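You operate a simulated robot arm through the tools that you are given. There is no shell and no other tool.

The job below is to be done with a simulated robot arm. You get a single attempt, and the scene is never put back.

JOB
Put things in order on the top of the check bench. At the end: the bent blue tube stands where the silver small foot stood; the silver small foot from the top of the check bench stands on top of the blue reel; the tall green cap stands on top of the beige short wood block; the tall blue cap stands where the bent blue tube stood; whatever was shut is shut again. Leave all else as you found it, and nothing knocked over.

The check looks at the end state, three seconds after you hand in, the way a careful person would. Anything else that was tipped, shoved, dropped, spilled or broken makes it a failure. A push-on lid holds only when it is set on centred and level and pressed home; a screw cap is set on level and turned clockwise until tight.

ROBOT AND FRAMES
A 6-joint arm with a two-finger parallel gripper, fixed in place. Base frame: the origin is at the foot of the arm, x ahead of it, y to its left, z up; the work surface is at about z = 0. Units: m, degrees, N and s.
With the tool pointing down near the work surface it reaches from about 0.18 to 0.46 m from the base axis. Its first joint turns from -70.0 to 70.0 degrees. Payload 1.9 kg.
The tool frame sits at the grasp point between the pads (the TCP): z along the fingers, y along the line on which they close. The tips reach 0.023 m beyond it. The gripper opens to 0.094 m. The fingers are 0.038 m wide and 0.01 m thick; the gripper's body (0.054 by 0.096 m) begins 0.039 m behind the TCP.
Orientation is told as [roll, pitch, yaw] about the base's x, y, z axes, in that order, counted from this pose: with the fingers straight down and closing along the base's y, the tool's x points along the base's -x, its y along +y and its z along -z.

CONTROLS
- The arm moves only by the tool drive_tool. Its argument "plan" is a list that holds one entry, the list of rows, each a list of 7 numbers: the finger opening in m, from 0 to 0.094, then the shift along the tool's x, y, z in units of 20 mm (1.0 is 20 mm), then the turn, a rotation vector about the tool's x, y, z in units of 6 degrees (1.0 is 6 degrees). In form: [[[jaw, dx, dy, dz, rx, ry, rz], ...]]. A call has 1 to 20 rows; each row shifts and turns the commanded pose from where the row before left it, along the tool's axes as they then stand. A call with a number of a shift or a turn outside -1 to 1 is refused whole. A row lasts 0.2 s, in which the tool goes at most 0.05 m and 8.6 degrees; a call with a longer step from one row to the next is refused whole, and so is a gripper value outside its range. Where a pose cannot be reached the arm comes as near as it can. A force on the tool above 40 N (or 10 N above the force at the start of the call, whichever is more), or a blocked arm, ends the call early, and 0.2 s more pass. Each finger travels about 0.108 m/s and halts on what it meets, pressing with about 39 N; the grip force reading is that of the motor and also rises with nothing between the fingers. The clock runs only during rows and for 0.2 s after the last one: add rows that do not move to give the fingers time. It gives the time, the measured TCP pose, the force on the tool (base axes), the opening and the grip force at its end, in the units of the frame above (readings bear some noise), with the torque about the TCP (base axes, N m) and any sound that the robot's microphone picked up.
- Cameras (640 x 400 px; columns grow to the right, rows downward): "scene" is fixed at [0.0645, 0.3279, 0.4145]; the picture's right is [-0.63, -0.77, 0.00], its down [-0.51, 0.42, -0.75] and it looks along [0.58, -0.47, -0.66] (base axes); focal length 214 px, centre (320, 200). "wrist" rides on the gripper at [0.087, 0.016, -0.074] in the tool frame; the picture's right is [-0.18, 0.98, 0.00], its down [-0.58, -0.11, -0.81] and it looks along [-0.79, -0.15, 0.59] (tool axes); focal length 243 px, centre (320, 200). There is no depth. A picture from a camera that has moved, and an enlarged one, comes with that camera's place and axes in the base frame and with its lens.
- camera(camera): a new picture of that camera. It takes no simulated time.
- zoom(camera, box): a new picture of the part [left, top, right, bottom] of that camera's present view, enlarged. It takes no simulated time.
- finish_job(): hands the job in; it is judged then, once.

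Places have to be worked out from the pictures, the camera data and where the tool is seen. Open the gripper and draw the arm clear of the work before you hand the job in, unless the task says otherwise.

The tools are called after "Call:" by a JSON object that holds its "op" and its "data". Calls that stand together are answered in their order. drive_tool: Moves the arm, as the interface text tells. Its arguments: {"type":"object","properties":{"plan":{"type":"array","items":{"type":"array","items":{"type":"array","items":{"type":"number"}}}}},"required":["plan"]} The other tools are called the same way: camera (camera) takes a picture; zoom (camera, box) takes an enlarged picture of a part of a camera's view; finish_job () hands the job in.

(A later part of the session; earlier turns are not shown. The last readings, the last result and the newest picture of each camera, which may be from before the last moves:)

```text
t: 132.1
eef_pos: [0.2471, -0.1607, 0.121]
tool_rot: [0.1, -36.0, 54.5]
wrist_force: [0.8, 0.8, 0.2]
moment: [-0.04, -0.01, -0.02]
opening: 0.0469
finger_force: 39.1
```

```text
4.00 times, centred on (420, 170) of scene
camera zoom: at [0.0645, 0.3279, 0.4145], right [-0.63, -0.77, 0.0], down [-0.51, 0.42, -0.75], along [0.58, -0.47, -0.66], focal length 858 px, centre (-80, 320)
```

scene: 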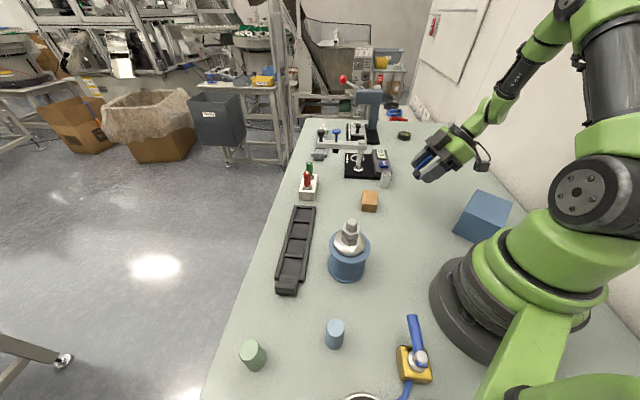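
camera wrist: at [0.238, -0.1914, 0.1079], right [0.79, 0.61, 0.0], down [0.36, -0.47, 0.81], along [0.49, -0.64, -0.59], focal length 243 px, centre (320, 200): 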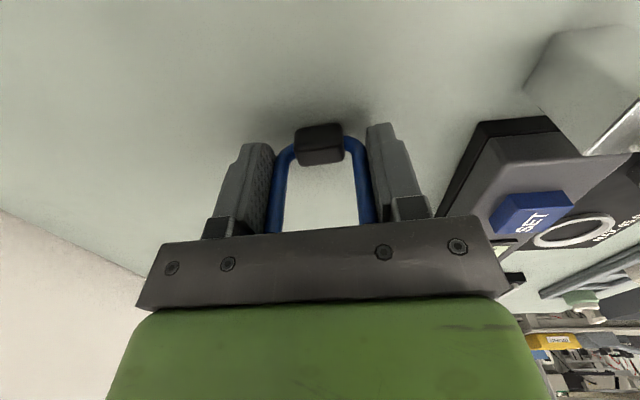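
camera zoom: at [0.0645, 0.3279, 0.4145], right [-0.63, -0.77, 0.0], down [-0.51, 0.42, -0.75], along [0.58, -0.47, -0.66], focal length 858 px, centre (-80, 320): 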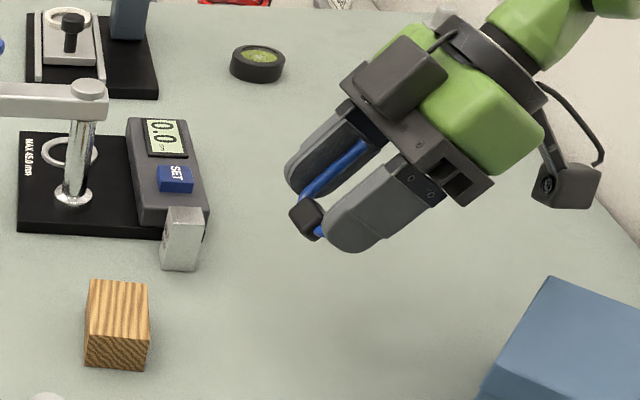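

Held well. To keep the camera clear of the blue box I shift ~11 mm sideways, then lower to just above the table.

Call:
{"op": "drive_tool", "data": {"plan": [[[0.036, 0, -0.575, 0, 0, 0, 0], [0.036, 0.476, 0, 0.655, 0, 0, 0], [0.036, 0.476, 0, 0.655, 0, 0, 0], [0.036, 0.476, 0, 0.655, 0, 0, 0], [0.036, 0.476, 0, 0.655, 0, 0, 0], [0.036, 0.476, 0, 0.655, 0, 0, 0], [0.036, 0, 0, 0, 0, 0, 0]]]}}

Call:
{"op": "camera", "data": {"camera": "wrist"}}

Call:
{"op": "zoom", "data": {"camera": "scene", "box": [360, 140, 480, 240]}}

```text
t: 133.7
eef_pos: [0.2571, -0.1668, 0.0397]
tool_rot: [0.0, -35.9, 54.5]
wrist_force: [-0.3, 0.1, 0.4]
moment: [0.02, 0.0, 0.0]
opening: 0.0469
finger_force: 39.0
```

```text
taken
camera wrist: at [0.1758, -0.2495, 0.0484], right [-0.71, 0.69, 0.11], down [0.09, -0.06, 0.99], along [0.7, 0.72, -0.02], focal length 243 px, centre (320, 200)
```

wrist: 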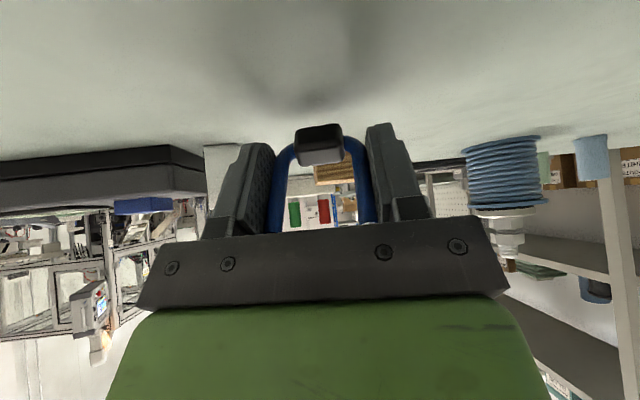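

```text
4.00 times, centred on (420, 190) of scene
camera zoom: at [0.0645, 0.3279, 0.4145], right [-0.63, -0.77, 0.0], down [-0.51, 0.42, -0.75], along [0.58, -0.47, -0.66], focal length 858 px, centre (-80, 240)
```

zoom: 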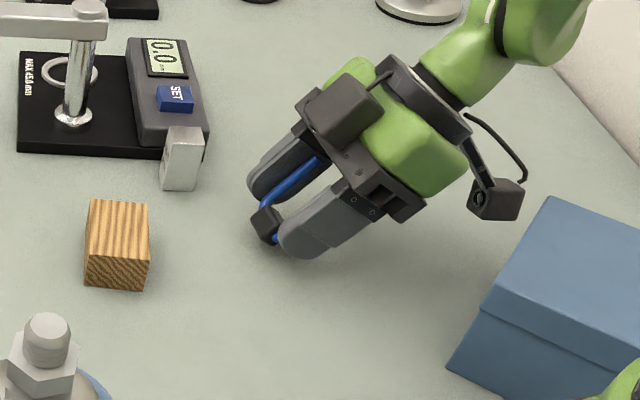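

Clear on all sides. I lower until the block's edge touches.

Call:
{"op": "drive_tool", "data": {"plan": [[[0.036, 0.088, 0, 0.121, 0, 0, 0], [0.036, 0.059, 0, 0.081, 0, 0, 0], [0.036, 0, 0, 0, 0, 0, 0]]]}}

Call:
{"op": "drive_tool", "data": {"plan": [[[0.036, 0.0294, 0, 0.0404, 0, 0, 0], [0.036, 0, 0, 0, 0, 0, 0]]]}}

```text
t: 134.5
eef_pos: [0.2554, -0.1677, 0.0353]
tool_rot: [0.0, -35.8, 54.5]
wrist_force: [0.2, 0.2, -0.2]
moment: [0.01, 0.04, 0.0]
opening: 0.0472
finger_force: 38.6
```

```text
t: 135.1
eef_pos: [0.255, -0.1677, 0.0348]
tool_rot: [0.0, -35.8, 54.5]
wrist_force: [0.7, -0.2, 0.0]
moment: [-0.01, 0.01, -0.02]
opening: 0.047
finger_force: 38.6
```

Call:
{"op": "drive_tool", "data": {"plan": [[[0.036, 0.0294, 0, 0.0404, 0, 0, 0], [0.036, 0, 0, 0, 0, 0, 0]]]}}

Call:
{"op": "drive_tool", "data": {"plan": [[[0.036, 0.0235, 0, 0.0323, 0, 0, 0], [0.036, 0, 0, 0, 0, 0, 0]]]}}

Call:
{"op": "camera", "data": {"camera": "wrist"}}

```text
t: 135.7
eef_pos: [0.2566, -0.1666, 0.0344]
tool_rot: [0.0, -35.9, 54.4]
wrist_force: [-1.6, 1.4, 5.4]
moment: [0.09, 0.01, 0.02]
opening: 0.047
finger_force: 39.0
```

```text
t: 136.3
eef_pos: [0.2562, -0.1665, 0.0323]
tool_rot: [0.0, -36.1, 54.4]
wrist_force: [-4.1, 2.9, 30.5]
moment: [0.43, -0.12, 0.04]
opening: 0.0466
finger_force: 39.1
```

```text
taken
camera wrist: at [0.176, -0.2498, 0.0413], right [-0.71, 0.69, 0.11], down [0.09, -0.07, 0.99], along [0.7, 0.72, -0.01], focal length 243 px, centre (320, 200)
```

wrist: 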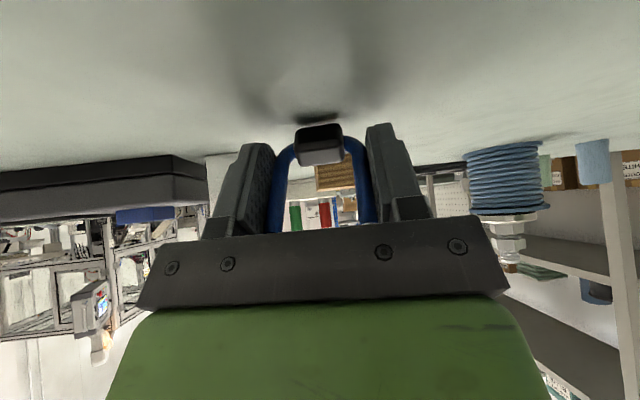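

Contact (30 N). I relax about 0.8 mm, then open so the arch tips gently the remaining way onto its side toward the camera.

Call:
{"op": "drive_tool", "data": {"plan": [[[0.036, -0.0235, 0, -0.0323, 0, 0, 0], [0.036, 0, 0, 0, 0, 0, 0]]]}}

Call:
{"op": "drive_tool", "data": {"plan": [[[0.066, 0, 0, 0, 0, 0, 0], [0.066, 0, 0, 0, 0, 0, 0], [0.066, 0, 0, 0, 0, 0, 0]]]}}

Call:
{"op": "camera", "data": {"camera": "wrist"}}

Call:
{"op": "zoom", "data": {"camera": "scene", "box": [370, 150, 450, 220]}}

```text
t: 136.9
eef_pos: [0.2564, -0.1669, 0.0333]
tool_rot: [-0.1, -35.9, 54.6]
wrist_force: [-0.6, 1.6, 29.3]
moment: [0.32, -0.22, -0.01]
opening: 0.047
finger_force: 39.2
```

```text
t: 137.7
eef_pos: [0.2569, -0.1674, 0.0329]
tool_rot: [0.0, -35.8, 54.5]
wrist_force: [0.4, -0.6, -0.9]
moment: [-0.01, 0.01, -0.01]
opening: 0.0663
finger_force: 0.0
```

```text
taken
camera wrist: at [0.1759, -0.2498, 0.0412], right [-0.71, 0.69, 0.11], down [0.09, -0.06, 0.99], along [0.7, 0.72, -0.02], focal length 243 px, centre (320, 200)
```

wrist: 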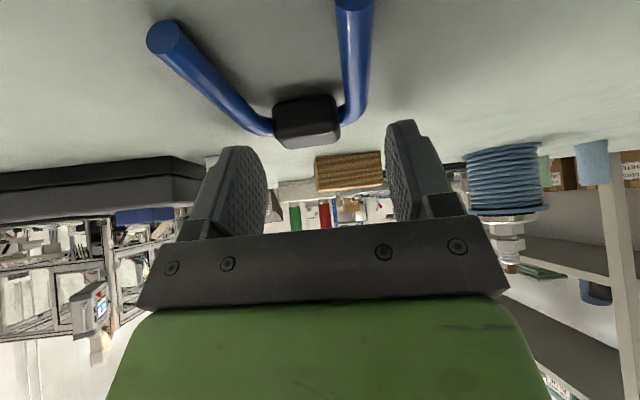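

```text
5.71 times, centred on (410, 185) of scene
camera zoom: at [0.0645, 0.3279, 0.4145], right [-0.63, -0.77, 0.0], down [-0.51, 0.42, -0.75], along [0.58, -0.47, -0.66], focal length 1226 px, centre (-194, 286)
```

zoom: 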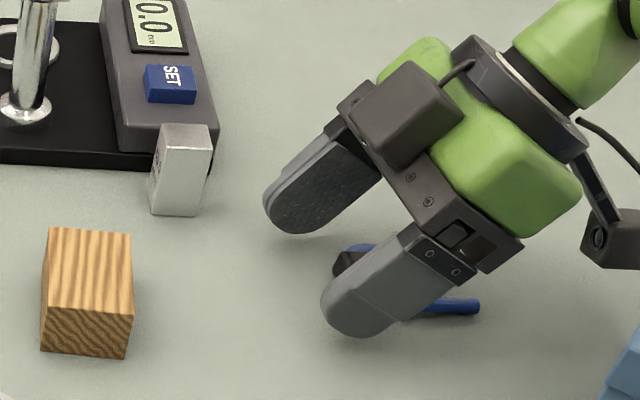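

It lies down as intended, legs pointing the right way. I rise 100 mm and tilt the tool from -36° to +54°.

Call:
{"op": "drive_tool", "data": {"plan": [[[0.066, -0.588, 0, -0.809, 0, 0, 0], [0.066, -0.588, 0, -0.809, 0, 0, 0], [0.066, -0.588, 0, -0.809, 0, 0, 0], [0.066, -0.588, 0, -0.809, 0, 0, 0], [0.066, -0.588, 0, -0.809, 0, 0, 0], [0.066, 0, 0, 0, 0, 1, 0], [0.066, 0, 0, 0, 0, 1, 0], [0.066, 0, 0, 0, 0, 1, 0], [0.066, 0, 0, 0, 0, 1, 0], [0.066, 0, 0, 0, 0, 1, 0], [0.066, 0, 0, 0, 0, 1, 0], [0.066, 0, 0, 0, 0, 1, 0], [0.066, 0, 0, 0, 0, 1, 0], [0.066, 0, 0, 0, 0, 1, 0], [0.066, 0, 0, 0, 0, 1, 0], [0.066, 0, 0, 0, 0, 1, 0], [0.066, 0, 0, 0, 0, 1, 0], [0.066, 0, 0, 0, 0, 1, 0], [0.066, 0, 0, 0, 0, 1, 0], [0.066, 0, 0, 0, 0, 1, 0]]]}}

Call:
{"op": "camera", "data": {"camera": "wrist"}}

Call:
{"op": "zoom", "data": {"camera": "scene", "box": [350, 130, 470, 230]}}

```text
t: 141.9
eef_pos: [0.2562, -0.1664, 0.1334]
tool_rot: [-0.1, 54.2, 54.4]
wrist_force: [-0.5, -0.5, -0.7]
moment: [0.01, 0.01, -0.03]
opening: 0.0659
finger_force: 0.1
```

```text
taken
camera wrist: at [0.2479, -0.1487, 0.2461], right [-0.74, 0.66, -0.15], down [0.67, 0.75, 0.0], along [0.11, -0.1, -0.99], focal length 243 px, centre (320, 200)
```

wrist: 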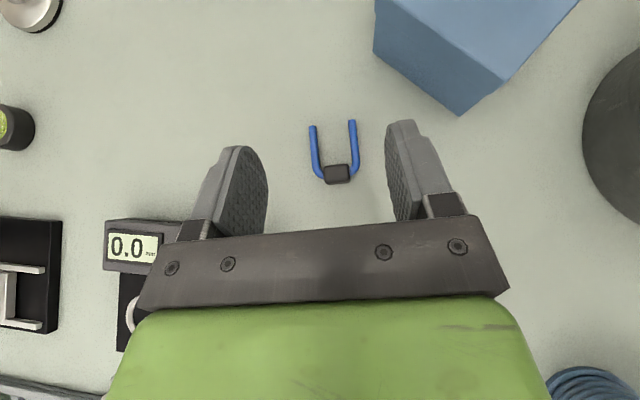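

```text
4.00 times, centred on (410, 180) of scene
camera zoom: at [0.0645, 0.3279, 0.4145], right [-0.63, -0.77, 0.0], down [-0.51, 0.42, -0.75], along [0.58, -0.47, -0.66], focal length 858 px, centre (-40, 280)
```

zoom: 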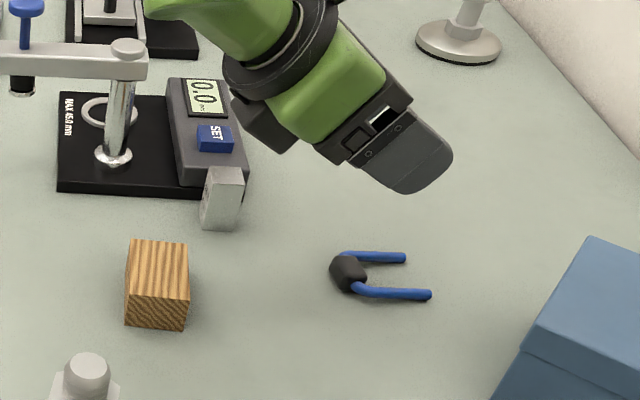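

Call:
{"op": "zoom", "data": {"camera": "wrist", "box": [290, 105, 380, 195]}}

```text
4.44 times, centred on (335, 150) of wrist
camera zoom: at [0.2479, -0.1487, 0.2461], right [-0.74, 0.66, -0.15], down [0.67, 0.75, 0.0], along [0.11, -0.1, -0.99], focal length 1078 px, centre (253, 422)
```

zoom: 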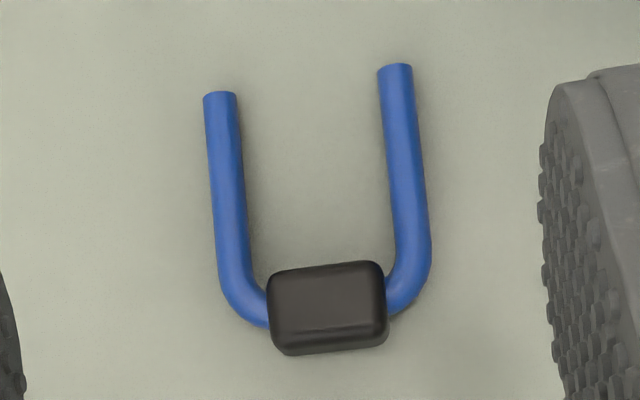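

The arch lies neatly aligned; leg-end midpoint (0.215,-0.221). I shift 29 mm along the legs and descend vertically to z≈0.036.

Call:
{"op": "drive_tool", "data": {"plan": [[[0.066, 0.422, 0, 0.58, 0, 0, 0], [0.066, 0.422, 0, 0.581, 0, 0, 0], [0.066, -0.657, 0, 0.477, 0, 0, 0], [0.066, -0.657, 0, 0.477, 0, 0, 0], [0.066, -0.657, 0, 0.477, 0, 0, 0], [0.066, -0.657, 0, 0.477, 0, 0, 0], [0.066, -0.657, 0, 0.477, 0, 0, 0], [0.066, -0.657, 0, 0.477, 0, 0, 0], [0.066, 0, 0, 0, 0, 0, 0]]]}}

Call:
{"op": "camera", "data": {"camera": "wrist"}}

Call:
{"op": "zoom", "data": {"camera": "scene", "box": [370, 150, 450, 220]}}

```text
t: 143.9
eef_pos: [0.2405, -0.1889, 0.0353]
tool_rot: [0.1, 54.3, 54.5]
wrist_force: [-0.5, 0.1, 0.2]
moment: [0.0, -0.02, 0.0]
opening: 0.0661
finger_force: 0.1
```

```text
taken
camera wrist: at [0.232, -0.1714, 0.1487], right [-0.74, 0.66, -0.15], down [0.67, 0.75, 0.0], along [0.11, -0.1, -0.99], focal length 243 px, centre (320, 200)
```

wrist: 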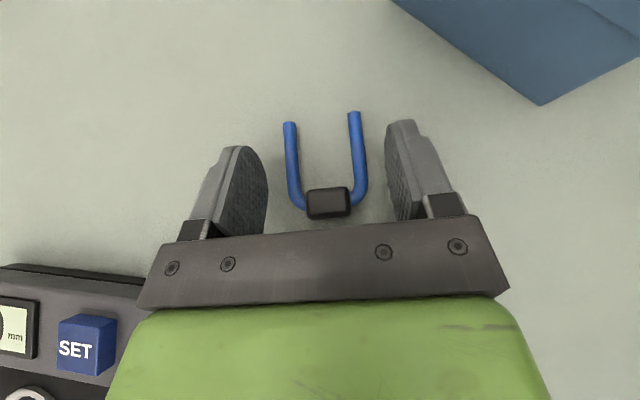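

```text
5.71 times, centred on (410, 185) of scene
camera zoom: at [0.0645, 0.3279, 0.4145], right [-0.63, -0.77, 0.0], down [-0.51, 0.42, -0.75], along [0.58, -0.47, -0.66], focal length 1226 px, centre (-194, 286)
```

zoom: 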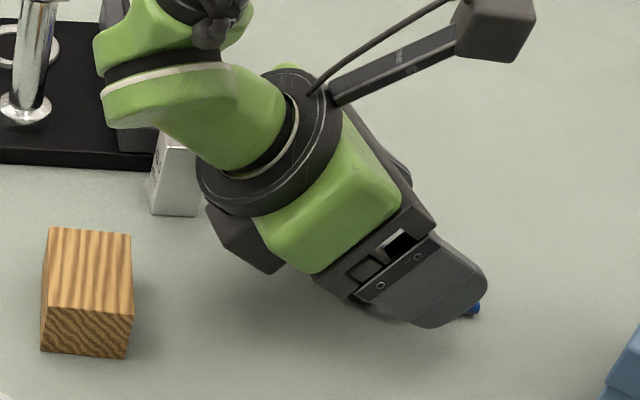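

Call:
{"op": "drive_tool", "data": {"plan": [[[0.066, -0.0809, 0, 0.0588, 0, 0, 0], [0.066, -0.0809, 0, 0.0588, 0, 0, 0], [0.066, -0.0202, 0, 0.0147, 0, 0, 0], [0.066, 0, 0, 0, 0, 0, 0]]]}}

```text
t: 144.9
eef_pos: [0.2389, -0.1902, 0.031]
tool_rot: [-0.1, 54.2, 54.5]
wrist_force: [-0.1, -0.7, 1.4]
moment: [0.0, -0.02, -0.03]
opening: 0.066
finger_force: 0.1
```

Call:
{"op": "drive_tool", "data": {"plan": [[[0.066, -0.0405, 0, 0.0294, 0, 0, 0], [0.066, 0, 0, 0, 0, 0, 0]]]}}

```text
t: 145.5
eef_pos: [0.2397, -0.1895, 0.03]
tool_rot: [-0.1, 54.3, 54.5]
wrist_force: [-0.5, -1.1, 0.0]
moment: [0.01, 0.03, -0.01]
opening: 0.0661
finger_force: 0.1
```

At z≈0.030, just above the table. I close on the legs.

Call:
{"op": "drive_tool", "data": {"plan": [[[0.06, -0.0162, 0, 0.0118, 0, 0, 0], [0.055, 0, 0, 0, 0, 0, 0], [0.051, 0, 0, 0, 0, 0, 0], [0.048, 0, 0, 0, 0, 0, 0], [0.045, 0, 0, 0, 0, 0, 0], [0.042, 0, 0, 0, 0, 0, 0], [0.038, 0, 0, 0, 0, 0, 0], [0.036, 0, 0, 0, 0, 0, 0]]]}}

Call:
{"op": "drive_tool", "data": {"plan": [[[0.036, 0.1618, 0, -0.1176, 0, 0, 0], [0.036, 0.4045, 0, -0.294, 0, 0, 0], [0.036, 0.728, 0, -0.529, 0, 0, 0], [0.036, 0.728, 0, -0.529, 0, 0, 0], [0.036, 0.728, 0, -0.529, 0, 0, 0], [0.036, 0.728, 0, -0.529, 0, 0, 0], [0.036, 0.728, 0, -0.529, 0, 0, 0], [0.036, 0.728, 0, -0.529, 0, 0, 0], [0.036, 0, 0, 0, 0, 0, 0]]]}}

Call:
{"op": "camera", "data": {"camera": "wrist"}}

```text
t: 147.3
eef_pos: [0.2393, -0.1906, 0.0309]
tool_rot: [0.0, 54.1, 54.6]
wrist_force: [0.0, -0.5, 0.4]
moment: [0.0, -0.02, 0.0]
opening: 0.0464
finger_force: 39.1
```

```text
t: 149.3
eef_pos: [0.2395, -0.1895, 0.1515]
tool_rot: [0.0, 54.1, 54.6]
wrist_force: [-1.6, -0.2, 0.5]
moment: [0.01, -0.02, -0.01]
opening: 0.0466
finger_force: 38.7
```

```text
taken
camera wrist: at [0.231, -0.1718, 0.2645], right [-0.74, 0.66, -0.15], down [0.67, 0.75, 0.0], along [0.11, -0.1, -0.99], focal length 243 px, centre (320, 200)
```

wrist: 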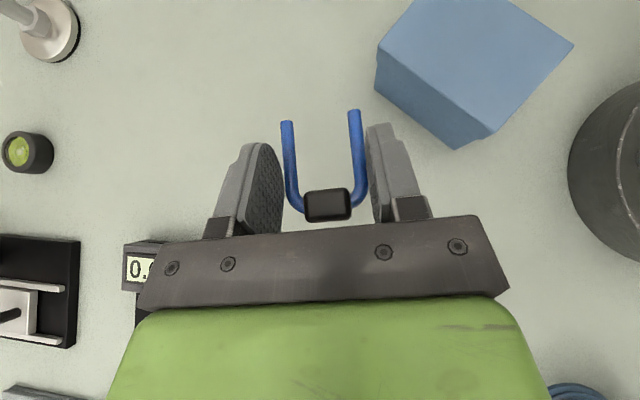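

Held with the same pose. I return to vertical, yaw to ≈23.4° (so that the scene camera will see the arch edge-on), and travel toward the spot.

Call:
{"op": "drive_tool", "data": {"plan": [[[0.036, 0, 0, 0, 0, -1, 0], [0.036, 0, 0, 0, 0, -1, 0], [0.036, 0, 0, 0, 0, -1, 0], [0.036, 0, 0, 0, 0, -1, 0], [0.036, 0, 0, 0, 0, -1, 0], [0.036, 0, 0, 0, 0, -1, 0], [0.036, 0, 0, 0, 0, -1, 0], [0.036, 0, 0, 0, 0, -1, 0], [0.036, 0, 0, 0, 0, -1, 0], [0.036, 0, 0, 0, 0, 0, 0.864], [0.036, 0, 0, 0, 0, 0, 0.864], [0.036, 0, 0, 0, 0, 0, 0.864], [0.036, 0, 0, 0, 0, 0, 0.864], [0.036, 0, 0, 0, 0, 0, 0.864], [0.036, 0, 0, 0, 0, 0, 0.864], [0.036, -0.144, -0.8, 0, 0, 0, 0], [0.036, -0.144, -0.995, 0, 0, 0, 0], [0.036, -0.144, -0.995, 0, 0, 0, 0], [0.036, -0.144, -0.995, 0, 0, 0, 0], [0.036, -0.144, -0.995, 0, 0, 0, 0]]]}}

Call:
{"op": "drive_tool", "data": {"plan": [[[0.036, -0.144, -0.995, 0, 0, 0, 0], [0.036, -0.144, -0.995, 0, 0, 0, 0], [0.036, 0, -0.19, 0, 0, 0, 0], [0.036, 0, 0, 0, 0, -0.9028, 0], [0.036, 0, 0, 0, 0, -0.9028, 0], [0.036, 0, 0, 0, 0, -0.9028, 0], [0.036, 0, 0, 0, 0, -0.9028, 0], [0.036, 0, 0, 0, 0, -0.9028, 0], [0.036, 0, 0, 0, 0, -0.9028, 0], [0.036, 0, 0, 0, 0, 0, 0]]]}}

Call:
{"op": "camera", "data": {"camera": "wrist"}}

Call:
{"op": "camera", "data": {"camera": "scene"}}

Call:
{"op": "zoom", "data": {"camera": "scene", "box": [390, 90, 490, 190]}}

```text
t: 153.5
eef_pos: [0.2908, -0.275, 0.1517]
tool_rot: [-0.2, 0.2, 23.4]
wrist_force: [-0.6, -0.1, -0.1]
moment: [0.0, 0.02, -0.02]
opening: 0.0466
finger_force: 38.9
```

```text
t: 155.7
eef_pos: [0.313, -0.3095, 0.1511]
tool_rot: [-0.1, -32.4, 23.4]
wrist_force: [0.2, 0.1, -0.6]
moment: [-0.01, 0.0, 0.01]
opening: 0.0465
finger_force: 38.7
```

```text
taken
camera wrist: at [0.2028, -0.3383, 0.1682], right [-0.25, 0.96, 0.1], down [0.1, -0.08, 0.99], along [0.96, 0.25, -0.07], focal length 243 px, centre (320, 200)
```

wrist: 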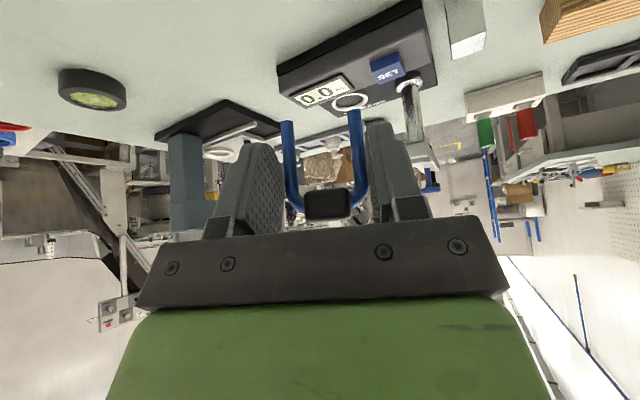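

```text
taken
```

scene: 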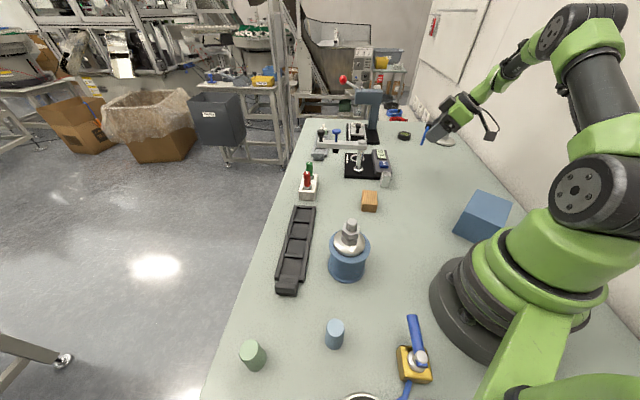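

```text
4.00 times, centred on (440, 140) of scene
camera zoom: at [0.0645, 0.3279, 0.4145], right [-0.63, -0.77, 0.0], down [-0.51, 0.42, -0.75], along [0.58, -0.47, -0.66], focal length 858 px, centre (-160, 440)
```

zoom: 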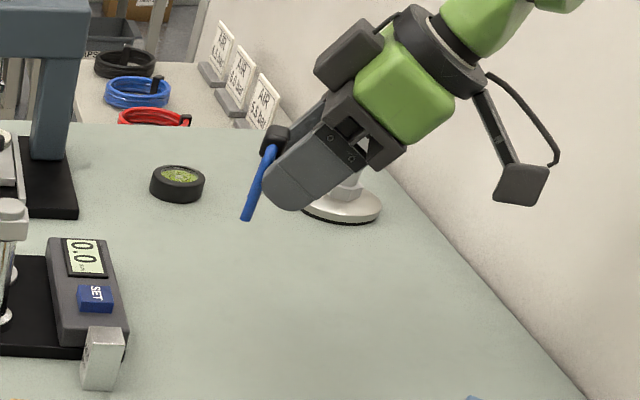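

The edge-on view shows the leg clearly. I zoom to measure the lean.

Call:
{"op": "zoom", "data": {"camera": "scene", "box": [415, 110, 455, 150]}}

```text
10.00 times, centred on (435, 130) of scene
camera zoom: at [0.0645, 0.3279, 0.4145], right [-0.63, -0.77, 0.0], down [-0.51, 0.42, -0.75], along [0.58, -0.47, -0.66], focal length 2145 px, centre (-830, 900)
```

zoom: 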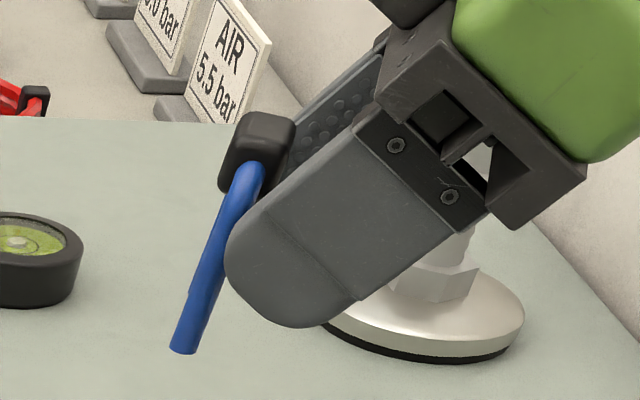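

Call:
{"op": "zoom", "data": {"camera": "scene", "box": [416, 124, 436, 148]}}

```text
16.00 times, centred on (426, 136) of scene
camera zoom: at [0.0645, 0.3279, 0.4145], right [-0.63, -0.77, 0.0], down [-0.51, 0.42, -0.75], along [0.58, -0.47, -0.66], focal length 3432 px, centre (-1376, 1224)
```

zoom: 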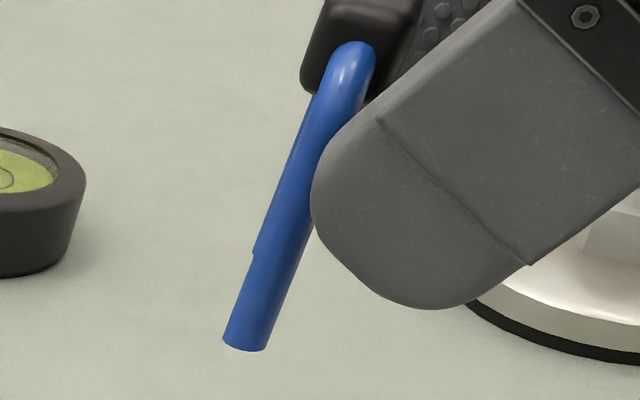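

The arch's top leans about 1.5° toward the gripper. I correct the tilt by +1.6° and lower to 1 cm above contact.

Call:
{"op": "drive_tool", "data": {"plan": [[[0.036, 0, 0, 0, 0, 0.267, 0], [0.036, 0.422, 0, 0.709, 0, 0, 0], [0.036, 0.422, 0, 0.709, 0, 0, 0], [0.036, 0.422, 0, 0.709, 0, 0, 0], [0.036, 0.422, 0, 0.709, 0, 0, 0], [0.036, 0.422, 0, 0.709, 0, 0, 0], [0.036, 0.422, 0, 0.709, 0, 0, 0], [0.036, 0, 0, 0, 0, 0, 0]]]}}

Call:
{"op": "zoom", "data": {"camera": "scene", "box": [400, 130, 440, 180]}}

Call:
{"op": "camera", "data": {"camera": "wrist"}}

```text
t: 157.5
eef_pos: [0.3141, -0.3111, 0.0535]
tool_rot: [-0.1, -30.9, 23.4]
wrist_force: [1.0, 0.2, -0.6]
moment: [-0.01, -0.02, -0.02]
opening: 0.0465
finger_force: 39.0
```

```text
8.00 times, centred on (420, 155) of scene
camera zoom: at [0.0645, 0.3279, 0.4145], right [-0.63, -0.77, 0.0], down [-0.51, 0.42, -0.75], along [0.58, -0.47, -0.66], focal length 1716 px, centre (-480, 560)
```

zoom: 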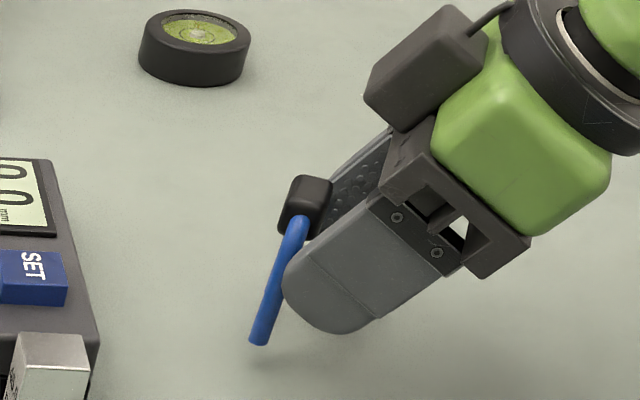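

```text
taken
camera wrist: at [0.2035, -0.339, 0.0723], right [-0.25, 0.97, 0.09], down [0.12, -0.06, 0.99], along [0.96, 0.25, -0.1], focal length 243 px, centre (320, 200)
```

wrist: 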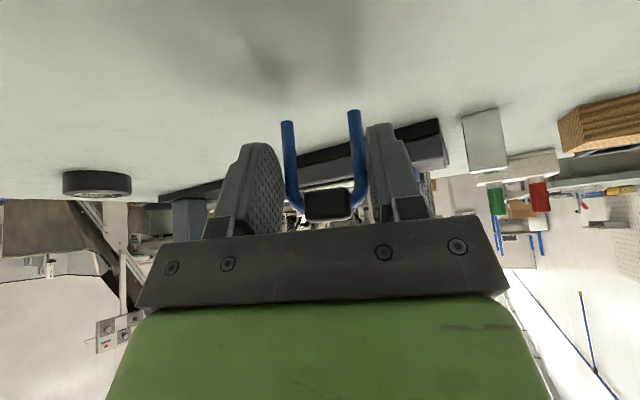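

Call:
{"op": "zoom", "data": {"camera": "scene", "box": [408, 150, 432, 176]}}

```text
15.38 times, centred on (420, 163) of scene
camera zoom: at [0.0645, 0.3279, 0.4145], right [-0.63, -0.77, 0.0], down [-0.51, 0.42, -0.75], along [0.58, -0.47, -0.66], focal length 3300 px, centre (-1218, 769)
```

zoom: 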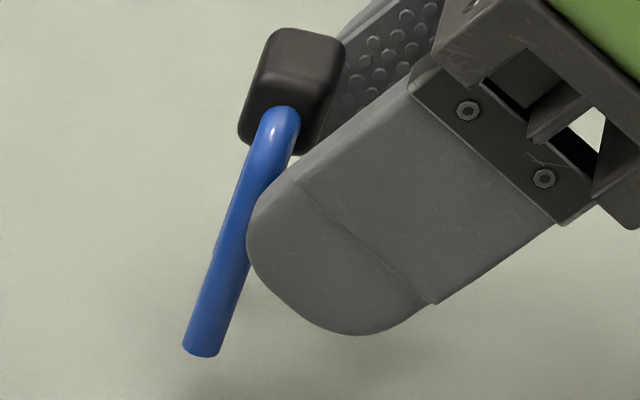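

Remaining lean is well under 1°. I lower 9 mm and then approach contact in ~0.6 mm steps.

Call:
{"op": "drive_tool", "data": {"plan": [[[0.036, 0.128, 0, 0.2148, 0, 0, 0], [0.036, 0.1024, 0, 0.1718, 0, 0, 0], [0.036, 0, 0, 0, 0, 0, 0]]]}}

Call:
{"op": "drive_tool", "data": {"plan": [[[0.036, 0.0205, 0, 0.0344, 0, 0, 0], [0.036, 0, 0, 0, 0, 0, 0]]]}}

Call:
{"op": "zoom", "data": {"camera": "wrist", "box": [250, 80, 400, 180]}}

```text
t: 158.3
eef_pos: [0.314, -0.3095, 0.0441]
tool_rot: [0.0, -30.7, 23.6]
wrist_force: [-0.1, -0.1, 0.0]
moment: [0.01, 0.0, 0.01]
opening: 0.0465
finger_force: 39.2
```

```text
t: 158.9
eef_pos: [0.3136, -0.3092, 0.0437]
tool_rot: [-0.1, -30.7, 23.4]
wrist_force: [-0.9, 0.2, -1.1]
moment: [0.01, 0.04, 0.01]
opening: 0.0463
finger_force: 39.5
```

```text
4.00 times, centred on (325, 130) of wrist
camera zoom: at [0.2032, -0.3387, 0.0626], right [-0.25, 0.96, 0.09], down [0.12, -0.06, 0.99], along [0.96, 0.25, -0.1], focal length 970 px, centre (300, 480)
```

zoom: 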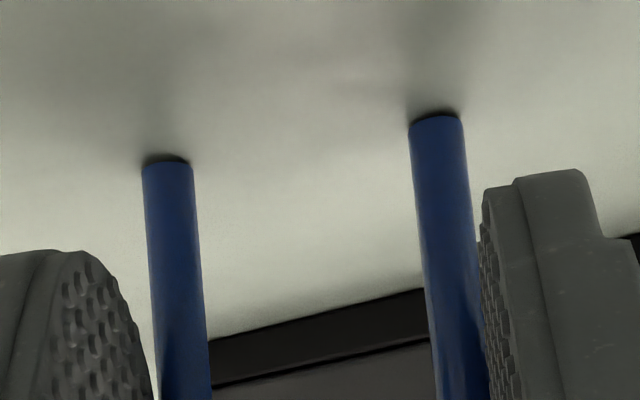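

Contact shadows are ~1 mm away. Continue in 0.5 mm steps.

Call:
{"op": "drive_tool", "data": {"plan": [[[0.036, 0.0128, 0, 0.0215, 0, 0, 0], [0.036, 0, 0, 0, 0, 0, 0]]]}}

Call:
{"op": "drive_tool", "data": {"plan": [[[0.036, 0.0102, 0, 0.0172, 0, 0, 0], [0.036, 0, 0, 0, 0, 0, 0]]]}}

Call:
{"op": "zoom", "data": {"camera": "wrist", "box": [250, 80, 400, 180]}}

```text
t: 159.5
eef_pos: [0.3134, -0.3098, 0.0419]
tool_rot: [-0.1, -30.8, 23.4]
wrist_force: [-0.1, -0.1, 0.3]
moment: [0.01, 0.0, 0.01]
opening: 0.0465
finger_force: 39.3
```

```text
t: 160.1
eef_pos: [0.3132, -0.3091, 0.0429]
tool_rot: [-0.2, -30.7, 23.4]
wrist_force: [-0.5, 0.2, -0.4]
moment: [-0.06, -0.02, -0.02]
opening: 0.0465
finger_force: 38.7
```

```text
4.00 times, centred on (325, 130) of wrist
camera zoom: at [0.2035, -0.3388, 0.0617], right [-0.25, 0.96, 0.09], down [0.12, -0.06, 0.99], along [0.96, 0.25, -0.1], focal length 970 px, centre (300, 480)
```

zoom: 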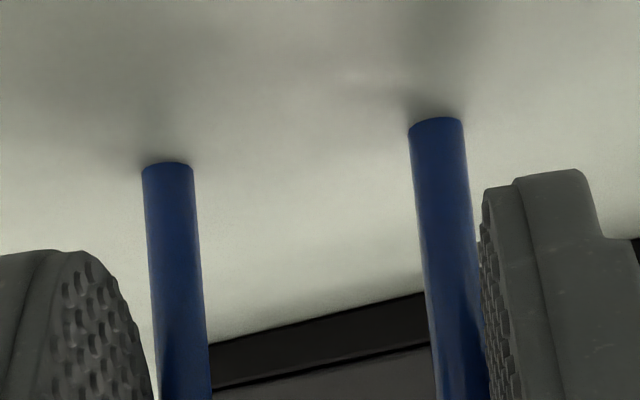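

Practically touching. One more 0.3 mm step and check force and lean.

Call:
{"op": "drive_tool", "data": {"plan": [[[0.036, 0.0077, 0, 0.0129, 0, 0, 0], [0.036, 0, 0, 0, 0, 0, 0], [0.036, 0, 0, 0, 0, 0, 0]]]}}

Call:
{"op": "zoom", "data": {"camera": "scene", "box": [408, 150, 432, 176]}}

Call:
{"op": "zoom", "data": {"camera": "wrist", "box": [250, 80, 400, 180]}}

```text
t: 160.9
eef_pos: [0.3137, -0.3101, 0.0423]
tool_rot: [-0.1, -30.8, 23.3]
wrist_force: [0.8, -1.1, 2.5]
moment: [-0.03, -0.05, -0.01]
opening: 0.0464
finger_force: 39.4
```

```text
15.38 times, centred on (420, 163) of scene
camera zoom: at [0.0645, 0.3279, 0.4145], right [-0.63, -0.77, 0.0], down [-0.51, 0.42, -0.75], along [0.58, -0.47, -0.66], focal length 3300 px, centre (-1218, 769)
```

zoom: 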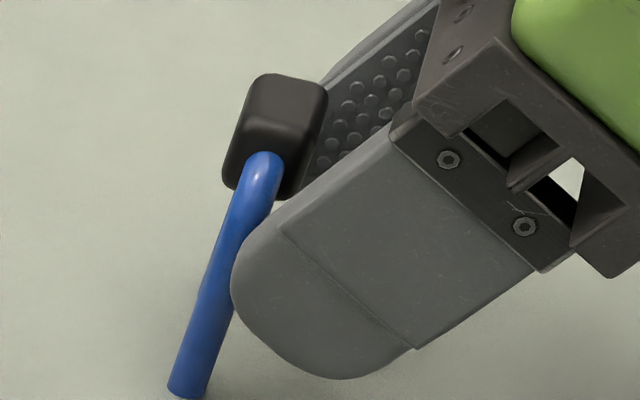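

```text
4.00 times, centred on (325, 130) of wrist
camera zoom: at [0.2034, -0.3387, 0.0616], right [-0.25, 0.97, 0.09], down [0.12, -0.06, 0.99], along [0.96, 0.25, -0.1], focal length 970 px, centre (300, 480)
```

zoom: 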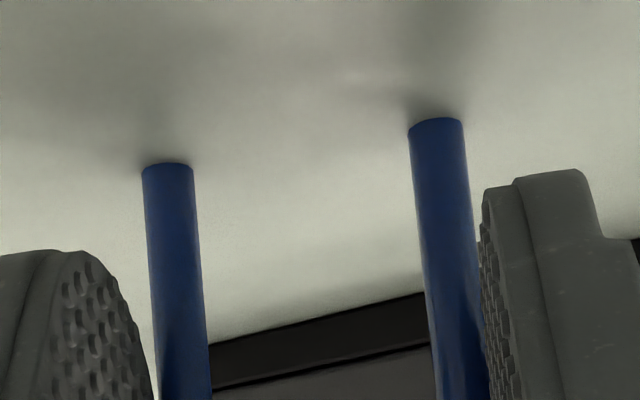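

Light contact (2.5 N). I check the lean in the edge-on view once more.

Call:
{"op": "zoom", "data": {"camera": "scene", "box": [406, 154, 430, 178]}}

```text
16.00 times, centred on (418, 166) of scene
camera zoom: at [0.0645, 0.3279, 0.4145], right [-0.63, -0.77, 0.0], down [-0.51, 0.42, -0.75], along [0.58, -0.47, -0.66], focal length 3432 px, centre (-1248, 744)
```

zoom: 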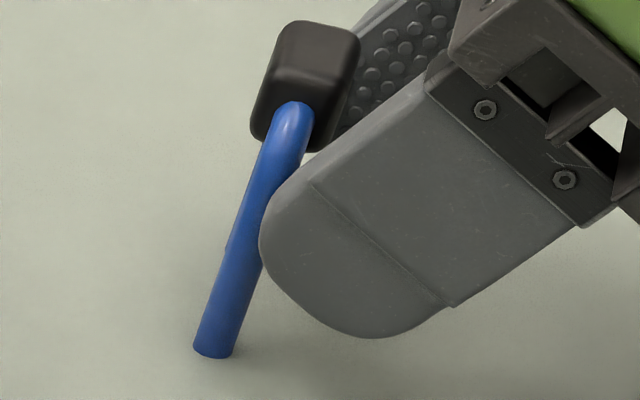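

The leg slope matches the vertical to within a fraction of a degree. I release with one quick in-plane opening.

Call:
{"op": "drive_tool", "data": {"plan": [[[0.062, 0, 0, 0, 0, 0, 0], [0.062, 0, 0, 0, 0, 0, 0], [0.062, 0, 0, 0, 0, 0, 0]]]}}

Call:
{"op": "camera", "data": {"camera": "wrist"}}

Call:
{"op": "zoom", "data": {"camera": "scene", "box": [400, 150, 440, 185]}}

```text
t: 161.7
eef_pos: [0.3144, -0.3093, 0.0419]
tool_rot: [-0.1, -30.8, 23.4]
wrist_force: [-0.2, -0.2, 0.0]
moment: [0.03, -0.01, -0.02]
opening: 0.0618
finger_force: 0.2
```

```text
taken
camera wrist: at [0.2034, -0.3386, 0.0615], right [-0.25, 0.96, 0.09], down [0.12, -0.06, 0.99], along [0.96, 0.25, -0.1], focal length 243 px, centre (320, 200)
```

wrist: 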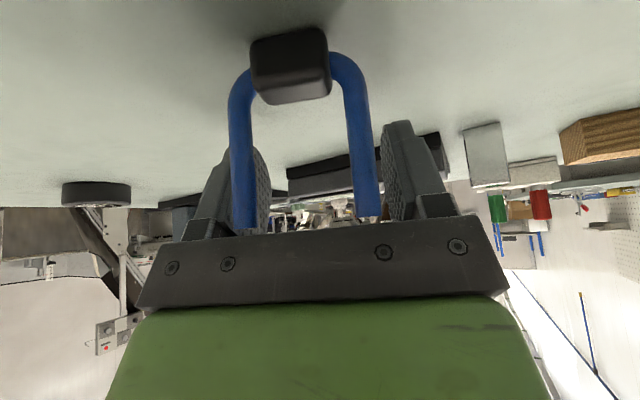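

```text
11.43 times, centred on (420, 168) of scene
camera zoom: at [0.0645, 0.3279, 0.4145], right [-0.63, -0.77, 0.0], down [-0.51, 0.42, -0.75], along [0.58, -0.47, -0.66], focal length 2451 px, centre (-823, 571)
```

zoom: 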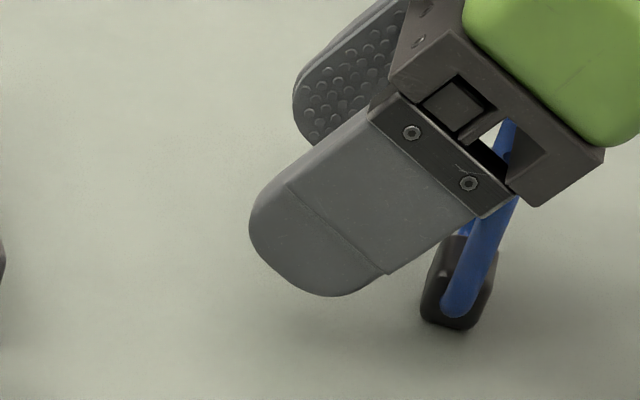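

It flipped over onto its block again. I need a calibrated sense of "vertical" in the scene view, so I zoom on known vertical edges (wood block, silver block) and the inverted arch, which stands freely.

Call:
{"op": "zoom", "data": {"camera": "scene", "box": [355, 185, 385, 215]}}

Call:
{"op": "zoom", "data": {"camera": "scene", "box": [372, 160, 400, 190]}}

Call:
{"op": "zoom", "data": {"camera": "scene", "box": [420, 150, 450, 185]}}

```text
13.33 times, centred on (370, 200) of scene
camera zoom: at [0.0645, 0.3279, 0.4145], right [-0.63, -0.77, 0.0], down [-0.51, 0.42, -0.75], along [0.58, -0.47, -0.66], focal length 2860 px, centre (-347, 200)
```

zoom: 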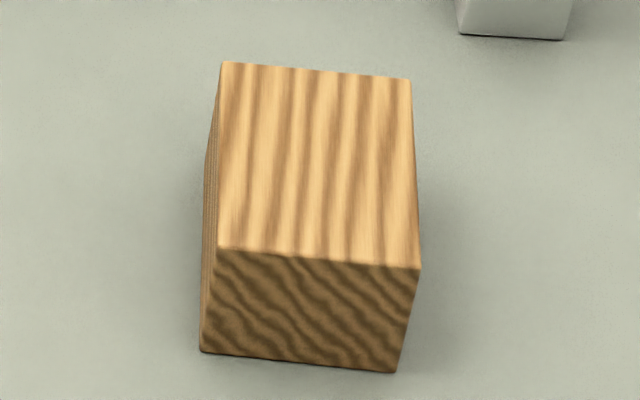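

```text
13.33 times, centred on (386, 175) of scene
camera zoom: at [0.0645, 0.3279, 0.4145], right [-0.63, -0.77, 0.0], down [-0.51, 0.42, -0.75], along [0.58, -0.47, -0.66], focal length 2860 px, centre (-560, 533)
```

zoom: 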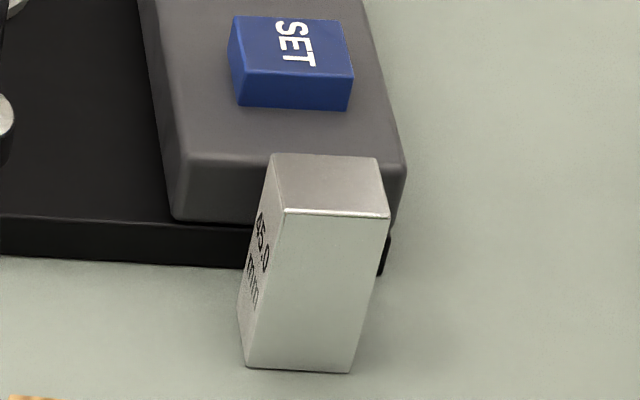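

```text
11.43 times, centred on (435, 168) of scene
camera zoom: at [0.0645, 0.3279, 0.4145], right [-0.63, -0.77, 0.0], down [-0.51, 0.42, -0.75], along [0.58, -0.47, -0.66], focal length 2451 px, centre (-994, 571)
```

zoom: 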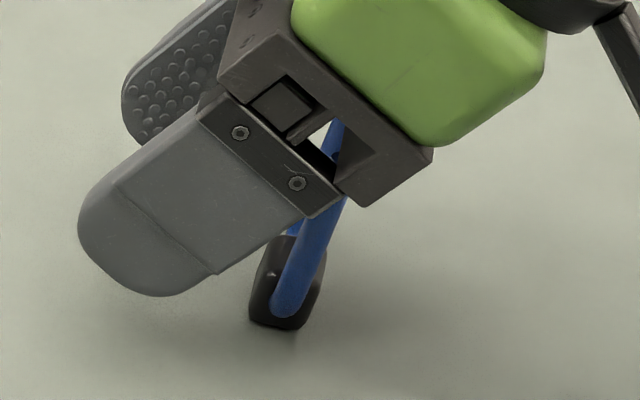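

Comparing with the free-standing arch (original and inverted), a truly vertical leg reads ~0.04 less slope than my formula, so the last release leaned ~2° toward the gripper. I raise the tool and take a clean reference of the inverted (exactly vertical) arch.

Call:
{"op": "drive_tool", "data": {"plan": [[[0.062, -0.0512, 0, -0.0859, 0, 0, 0], [0.062, -0.128, 0, -0.215, 0, 0, 0], [0.062, -0.256, 0, -0.43, 0, 0, 0], [0.062, -0.512, 0, -0.859, 0, 0, 0], [0.062, -0.512, 0, -0.859, 0, 0, 0], [0.062, -0.512, 0, -0.859, 0, 0, 0], [0.062, -0.512, 0, -0.859, 0, 0, 0], [0.062, -0.512, 0, -0.859, 0, 0, 0], [0.062, 0, 0, 0, 0, 1, 0], [0.062, 0, 0, 0, 0, 1, 0], [0.062, 0, 0, 0, 0, 1, 0], [0.062, 0, 0, 0, 0, 1, 0], [0.062, 0, 0, 0, 0, 1, 0], [0.062, 0, 0, 0, 0, 0.15, 0], [0.062, 0.8, 0, 0, 0, 0, 0], [0.062, 0.8, 0, 0, 0, 0, 0], [0.062, 0.8, 0, 0, 0, 0, 0], [0.062, 0.8, 0, 0, 0, 0, 0], [0.062, 0, 0, 0, 0, 0, 0]]]}}

Call:
{"op": "camera", "data": {"camera": "wrist"}}

Call:
{"op": "zoom", "data": {"camera": "scene", "box": [416, 150, 446, 182]}}

```text
t: 165.7
eef_pos: [0.2544, -0.3355, 0.1596]
tool_rot: [-0.1, 0.1, 23.3]
wrist_force: [-0.2, 0.1, -0.1]
moment: [0.03, 0.02, -0.01]
opening: 0.0619
finger_force: 0.0
```

```text
taken
camera wrist: at [0.1677, -0.3534, 0.2339], right [-0.22, 0.98, 0.0], down [0.58, 0.13, 0.81], along [0.79, 0.18, -0.59], focal length 243 px, centre (320, 200)
```

wrist: 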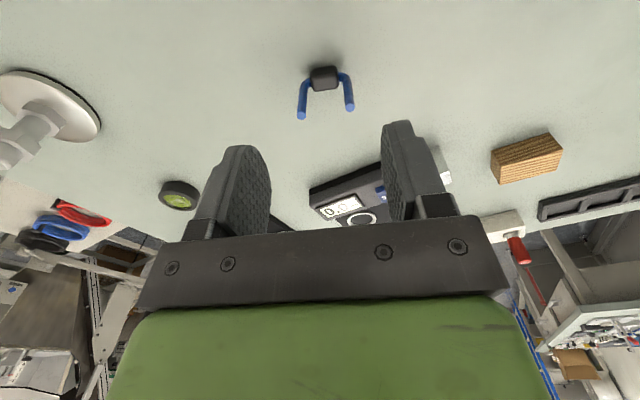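

```text
12.50 times, centred on (431, 166) of scene
camera zoom: at [0.0645, 0.3279, 0.4145], right [-0.63, -0.77, 0.0], down [-0.51, 0.42, -0.75], along [0.58, -0.47, -0.66], focal length 2681 px, centre (-1068, 625)
```

zoom: 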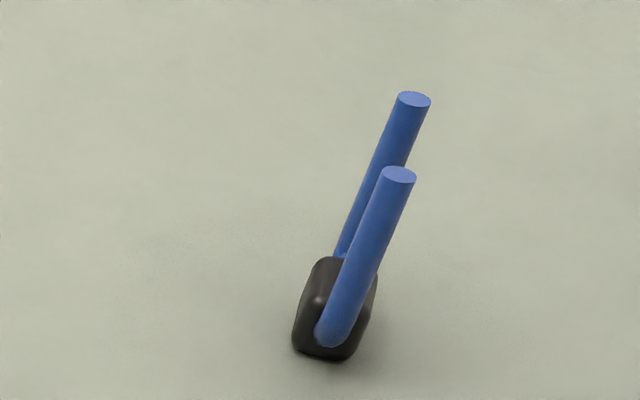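

Call:
{"op": "zoom", "data": {"camera": "scene", "box": [420, 162, 436, 180]}}

Call:
{"op": "zoom", "data": {"camera": "wrist", "box": [280, 50, 370, 130]}}

```text
16.00 times, centred on (428, 171) of scene
camera zoom: at [0.0645, 0.3279, 0.4145], right [-0.63, -0.77, 0.0], down [-0.51, 0.42, -0.75], along [0.58, -0.47, -0.66], focal length 3432 px, centre (-1408, 664)
```

zoom: 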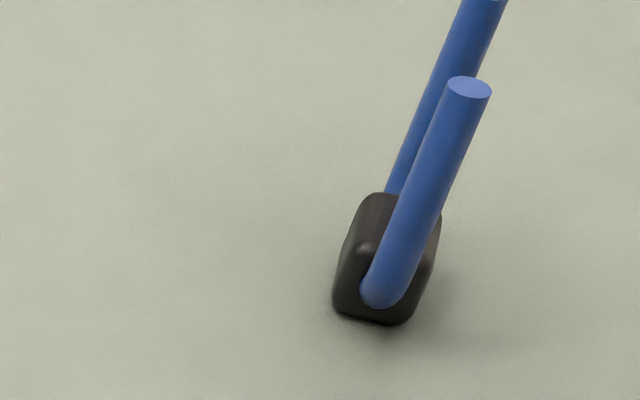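

```text
5.00 times, centred on (325, 90) of wrist
camera zoom: at [0.1677, -0.3534, 0.2339], right [-0.22, 0.98, 0.0], down [0.58, 0.13, 0.81], along [0.79, 0.18, -0.59], focal length 1213 px, centre (295, 750)
```

zoom: 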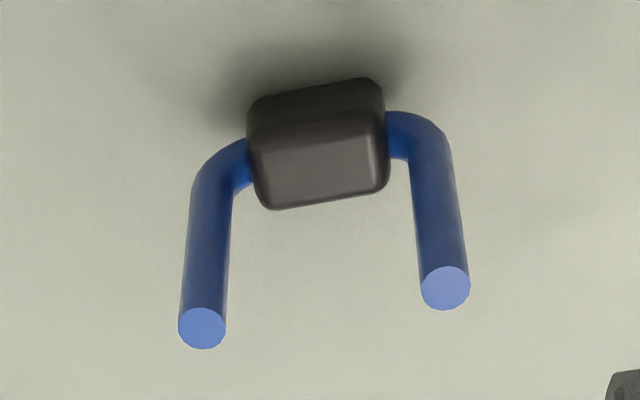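

Reference recorded. New plan: stand the arch leaning lightly against the wood block, then regrip its block with vertical pads (which forces it exactly upright) and set it down with a guarded release. First I pick up the inverted arch again at (0.280,-0.323).

Call:
{"op": "drive_tool", "data": {"plan": [[[0.062, -0.72, 0.03, 0, 0, 0, 0], [0.062, -0.71, 0.025, 0, 0, 0, 0], [0.062, 0, 0, 0.5, 0, 0, 0], [0.062, 0, 0, 0.9, 0, 0, 0], [0.062, 0, 0, 0.9, 0, 0, 0], [0.062, 0, 0, 0.9, 0, 0, 0], [0.062, 0, 0, 0.8, 0, 0, 0], [0.062, 0, 0, 0, 0, 0, 0]]]}}

Call:
{"op": "camera", "data": {"camera": "wrist"}}

```text
t: 167.5
eef_pos: [0.2807, -0.3244, 0.0807]
tool_rot: [-0.1, 0.1, 23.3]
wrist_force: [-0.9, -0.1, 0.5]
moment: [0.06, 0.03, -0.03]
opening: 0.062
finger_force: 0.1
```

```text
taken
camera wrist: at [0.1938, -0.3418, 0.1534], right [-0.22, 0.98, 0.0], down [0.58, 0.13, 0.81], along [0.79, 0.18, -0.59], focal length 243 px, centre (320, 200)
```

wrist: 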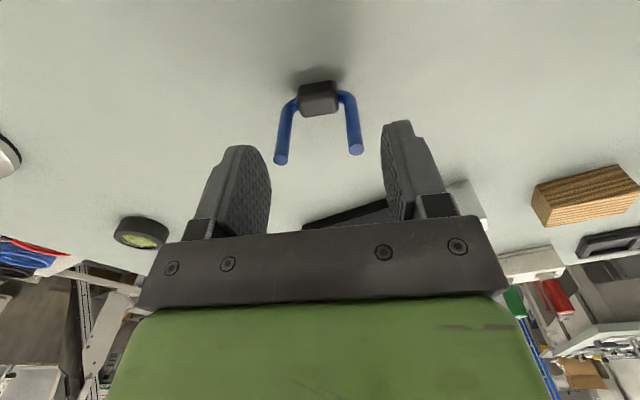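

Aligned. Lower, close across the legs, and lift.

Call:
{"op": "drive_tool", "data": {"plan": [[[0.062, 0, 0, 0.75, 0, 0, 0], [0.062, 0, 0, 0.85, 0, 0, 0], [0.062, 0, 0, 0.65, 0, 0, 0], [0.058, 0, 0, 0, 0, 0, 0], [0.054, 0, 0, 0, 0, 0, 0], [0.051, 0, 0, 0, 0, 0, 0], [0.049, 0, 0, 0, 0, 0, 0], [0.046, 0, 0, 0, 0, 0, 0], [0.042, 0, 0, 0, 0, 0, 0], [0.036, 0, 0, 0, 0, 0, 0], [0.036, 0, 0, 0, 0, 0, 0], [0.036, 0, 0, -0.3, 0, 0, 0], [0.036, 0, 0, -0.6, 0, 0, 0], [0.036, 0, 0, -0.9, 0, 0, 0], [0.036, 0, 0, -0.9, 0, 0, 0], [0.036, 0, 0, -0.9, 0, 0, 0], [0.036, 0, 0, -0.7, 0, 0, 0], [0.036, 0, 0, 0, 0, 0, 0]]]}}

Call:
{"op": "camera", "data": {"camera": "wrist"}}

```text
t: 171.3
eef_pos: [0.2819, -0.3224, 0.1205]
tool_rot: [0.0, 0.1, 23.4]
wrist_force: [0.0, -0.4, 0.0]
moment: [-0.03, -0.02, 0.01]
opening: 0.0468
finger_force: 39.0
```

```text
taken
camera wrist: at [0.1949, -0.3414, 0.1948], right [-0.22, 0.98, 0.0], down [0.58, 0.13, 0.81], along [0.79, 0.18, -0.59], focal length 243 px, centre (320, 200)
```

wrist: 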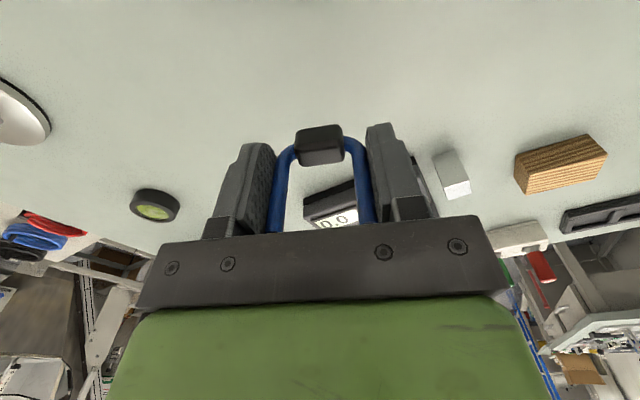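

Held. I carry it to the laying spot, yaw to 54.5° and tilt -36°.

Call:
{"op": "drive_tool", "data": {"plan": [[[0.036, -0.237, 0.9556, 0, 0, 0, 0], [0.036, -0.237, 0.9556, 0, 0, 0, 0], [0.036, -0.237, 0.9556, 0, 0, 0, 0], [0.036, -0.237, 0.9556, 0, 0, 0, 0], [0.036, -0.237, 0.9556, 0, 0, 0, 0], [0.036, -0.237, 0.9556, 0, 0, 0, 0], [0.036, -0.237, 0.9556, 0, 0, 0, 0], [0.036, -0.237, 0.9556, 0, 0, 0, 0], [0.036, 0, 0, 0, 0, 0, -0.864], [0.036, 0, 0, 0, 0, 0, -0.864], [0.036, 0, 0, 0, 0, 0, -0.864], [0.036, 0, 0, 0, 0, 0, -0.864], [0.036, 0, 0, 0, 0, 0, -0.864], [0.036, 0, 0, 0, 0, 0, -0.864], [0.036, 0, 0, 0, 0, -1, 0], [0.036, 0, 0, 0, 0, -1, 0], [0.036, 0, 0, 0, 0, -1, 0], [0.036, 0, 0, 0, 0, -1, 0], [0.036, 0, 0, 0, 0, -1, 0], [0.036, 0, 0, 0, 0, -1, 0]]]}}

Call:
{"op": "drive_tool", "data": {"plan": [[[0.036, 0, 0, 0, 0, 0, 0]]]}}

```text
t: 175.5
eef_pos: [0.2546, -0.167, 0.1202]
tool_rot: [0.1, -36.0, 54.5]
wrist_force: [-0.6, -0.2, -1.3]
moment: [-0.01, -0.01, -0.03]
opening: 0.0466
finger_force: 39.3
```

```text
t: 175.9
eef_pos: [0.2539, -0.1676, 0.121]
tool_rot: [0.0, -35.9, 54.5]
wrist_force: [0.3, 0.0, 0.1]
moment: [0.0, 0.03, 0.0]
opening: 0.0466
finger_force: 38.9
```

In place. Lower to just above contact.

Call:
{"op": "drive_tool", "data": {"plan": [[[0.036, 0.494, 0, 0.68, 0, 0, 0], [0.036, 0.494, 0, 0.68, 0, 0, 0], [0.036, 0.494, 0, 0.68, 0, 0, 0], [0.036, 0.494, 0, 0.68, 0, 0, 0], [0.036, 0.494, 0, 0.68, 0, 0, 0], [0.036, 0, 0, 0, 0, 0, 0]]]}}

Call:
{"op": "drive_tool", "data": {"plan": [[[0.036, 0.0294, 0, 0.0404, 0, 0, 0], [0.036, 0, 0, 0, 0, 0, 0]]]}}

```text
t: 177.3
eef_pos: [0.2558, -0.1692, 0.0357]
tool_rot: [0.0, -35.8, 54.5]
wrist_force: [0.0, 0.5, -0.1]
moment: [0.01, -0.01, 0.0]
opening: 0.0471
finger_force: 38.8
```

```text
t: 177.9
eef_pos: [0.2544, -0.1681, 0.0344]
tool_rot: [0.1, -35.9, 54.6]
wrist_force: [-0.9, -0.3, 0.2]
moment: [0.02, 0.03, -0.03]
opening: 0.0468
finger_force: 39.2
```

Call:
{"op": "drive_tool", "data": {"plan": [[[0.036, 0.0235, 0, 0.0323, 0, 0, 0], [0.036, 0, 0, 0, 0, 0, 0]]]}}

```text
t: 178.5
eef_pos: [0.2542, -0.1676, 0.0345]
tool_rot: [0.0, -36.0, 54.4]
wrist_force: [-0.1, -0.7, -0.3]
moment: [-0.01, 0.02, -0.01]
opening: 0.0468
finger_force: 38.9
```

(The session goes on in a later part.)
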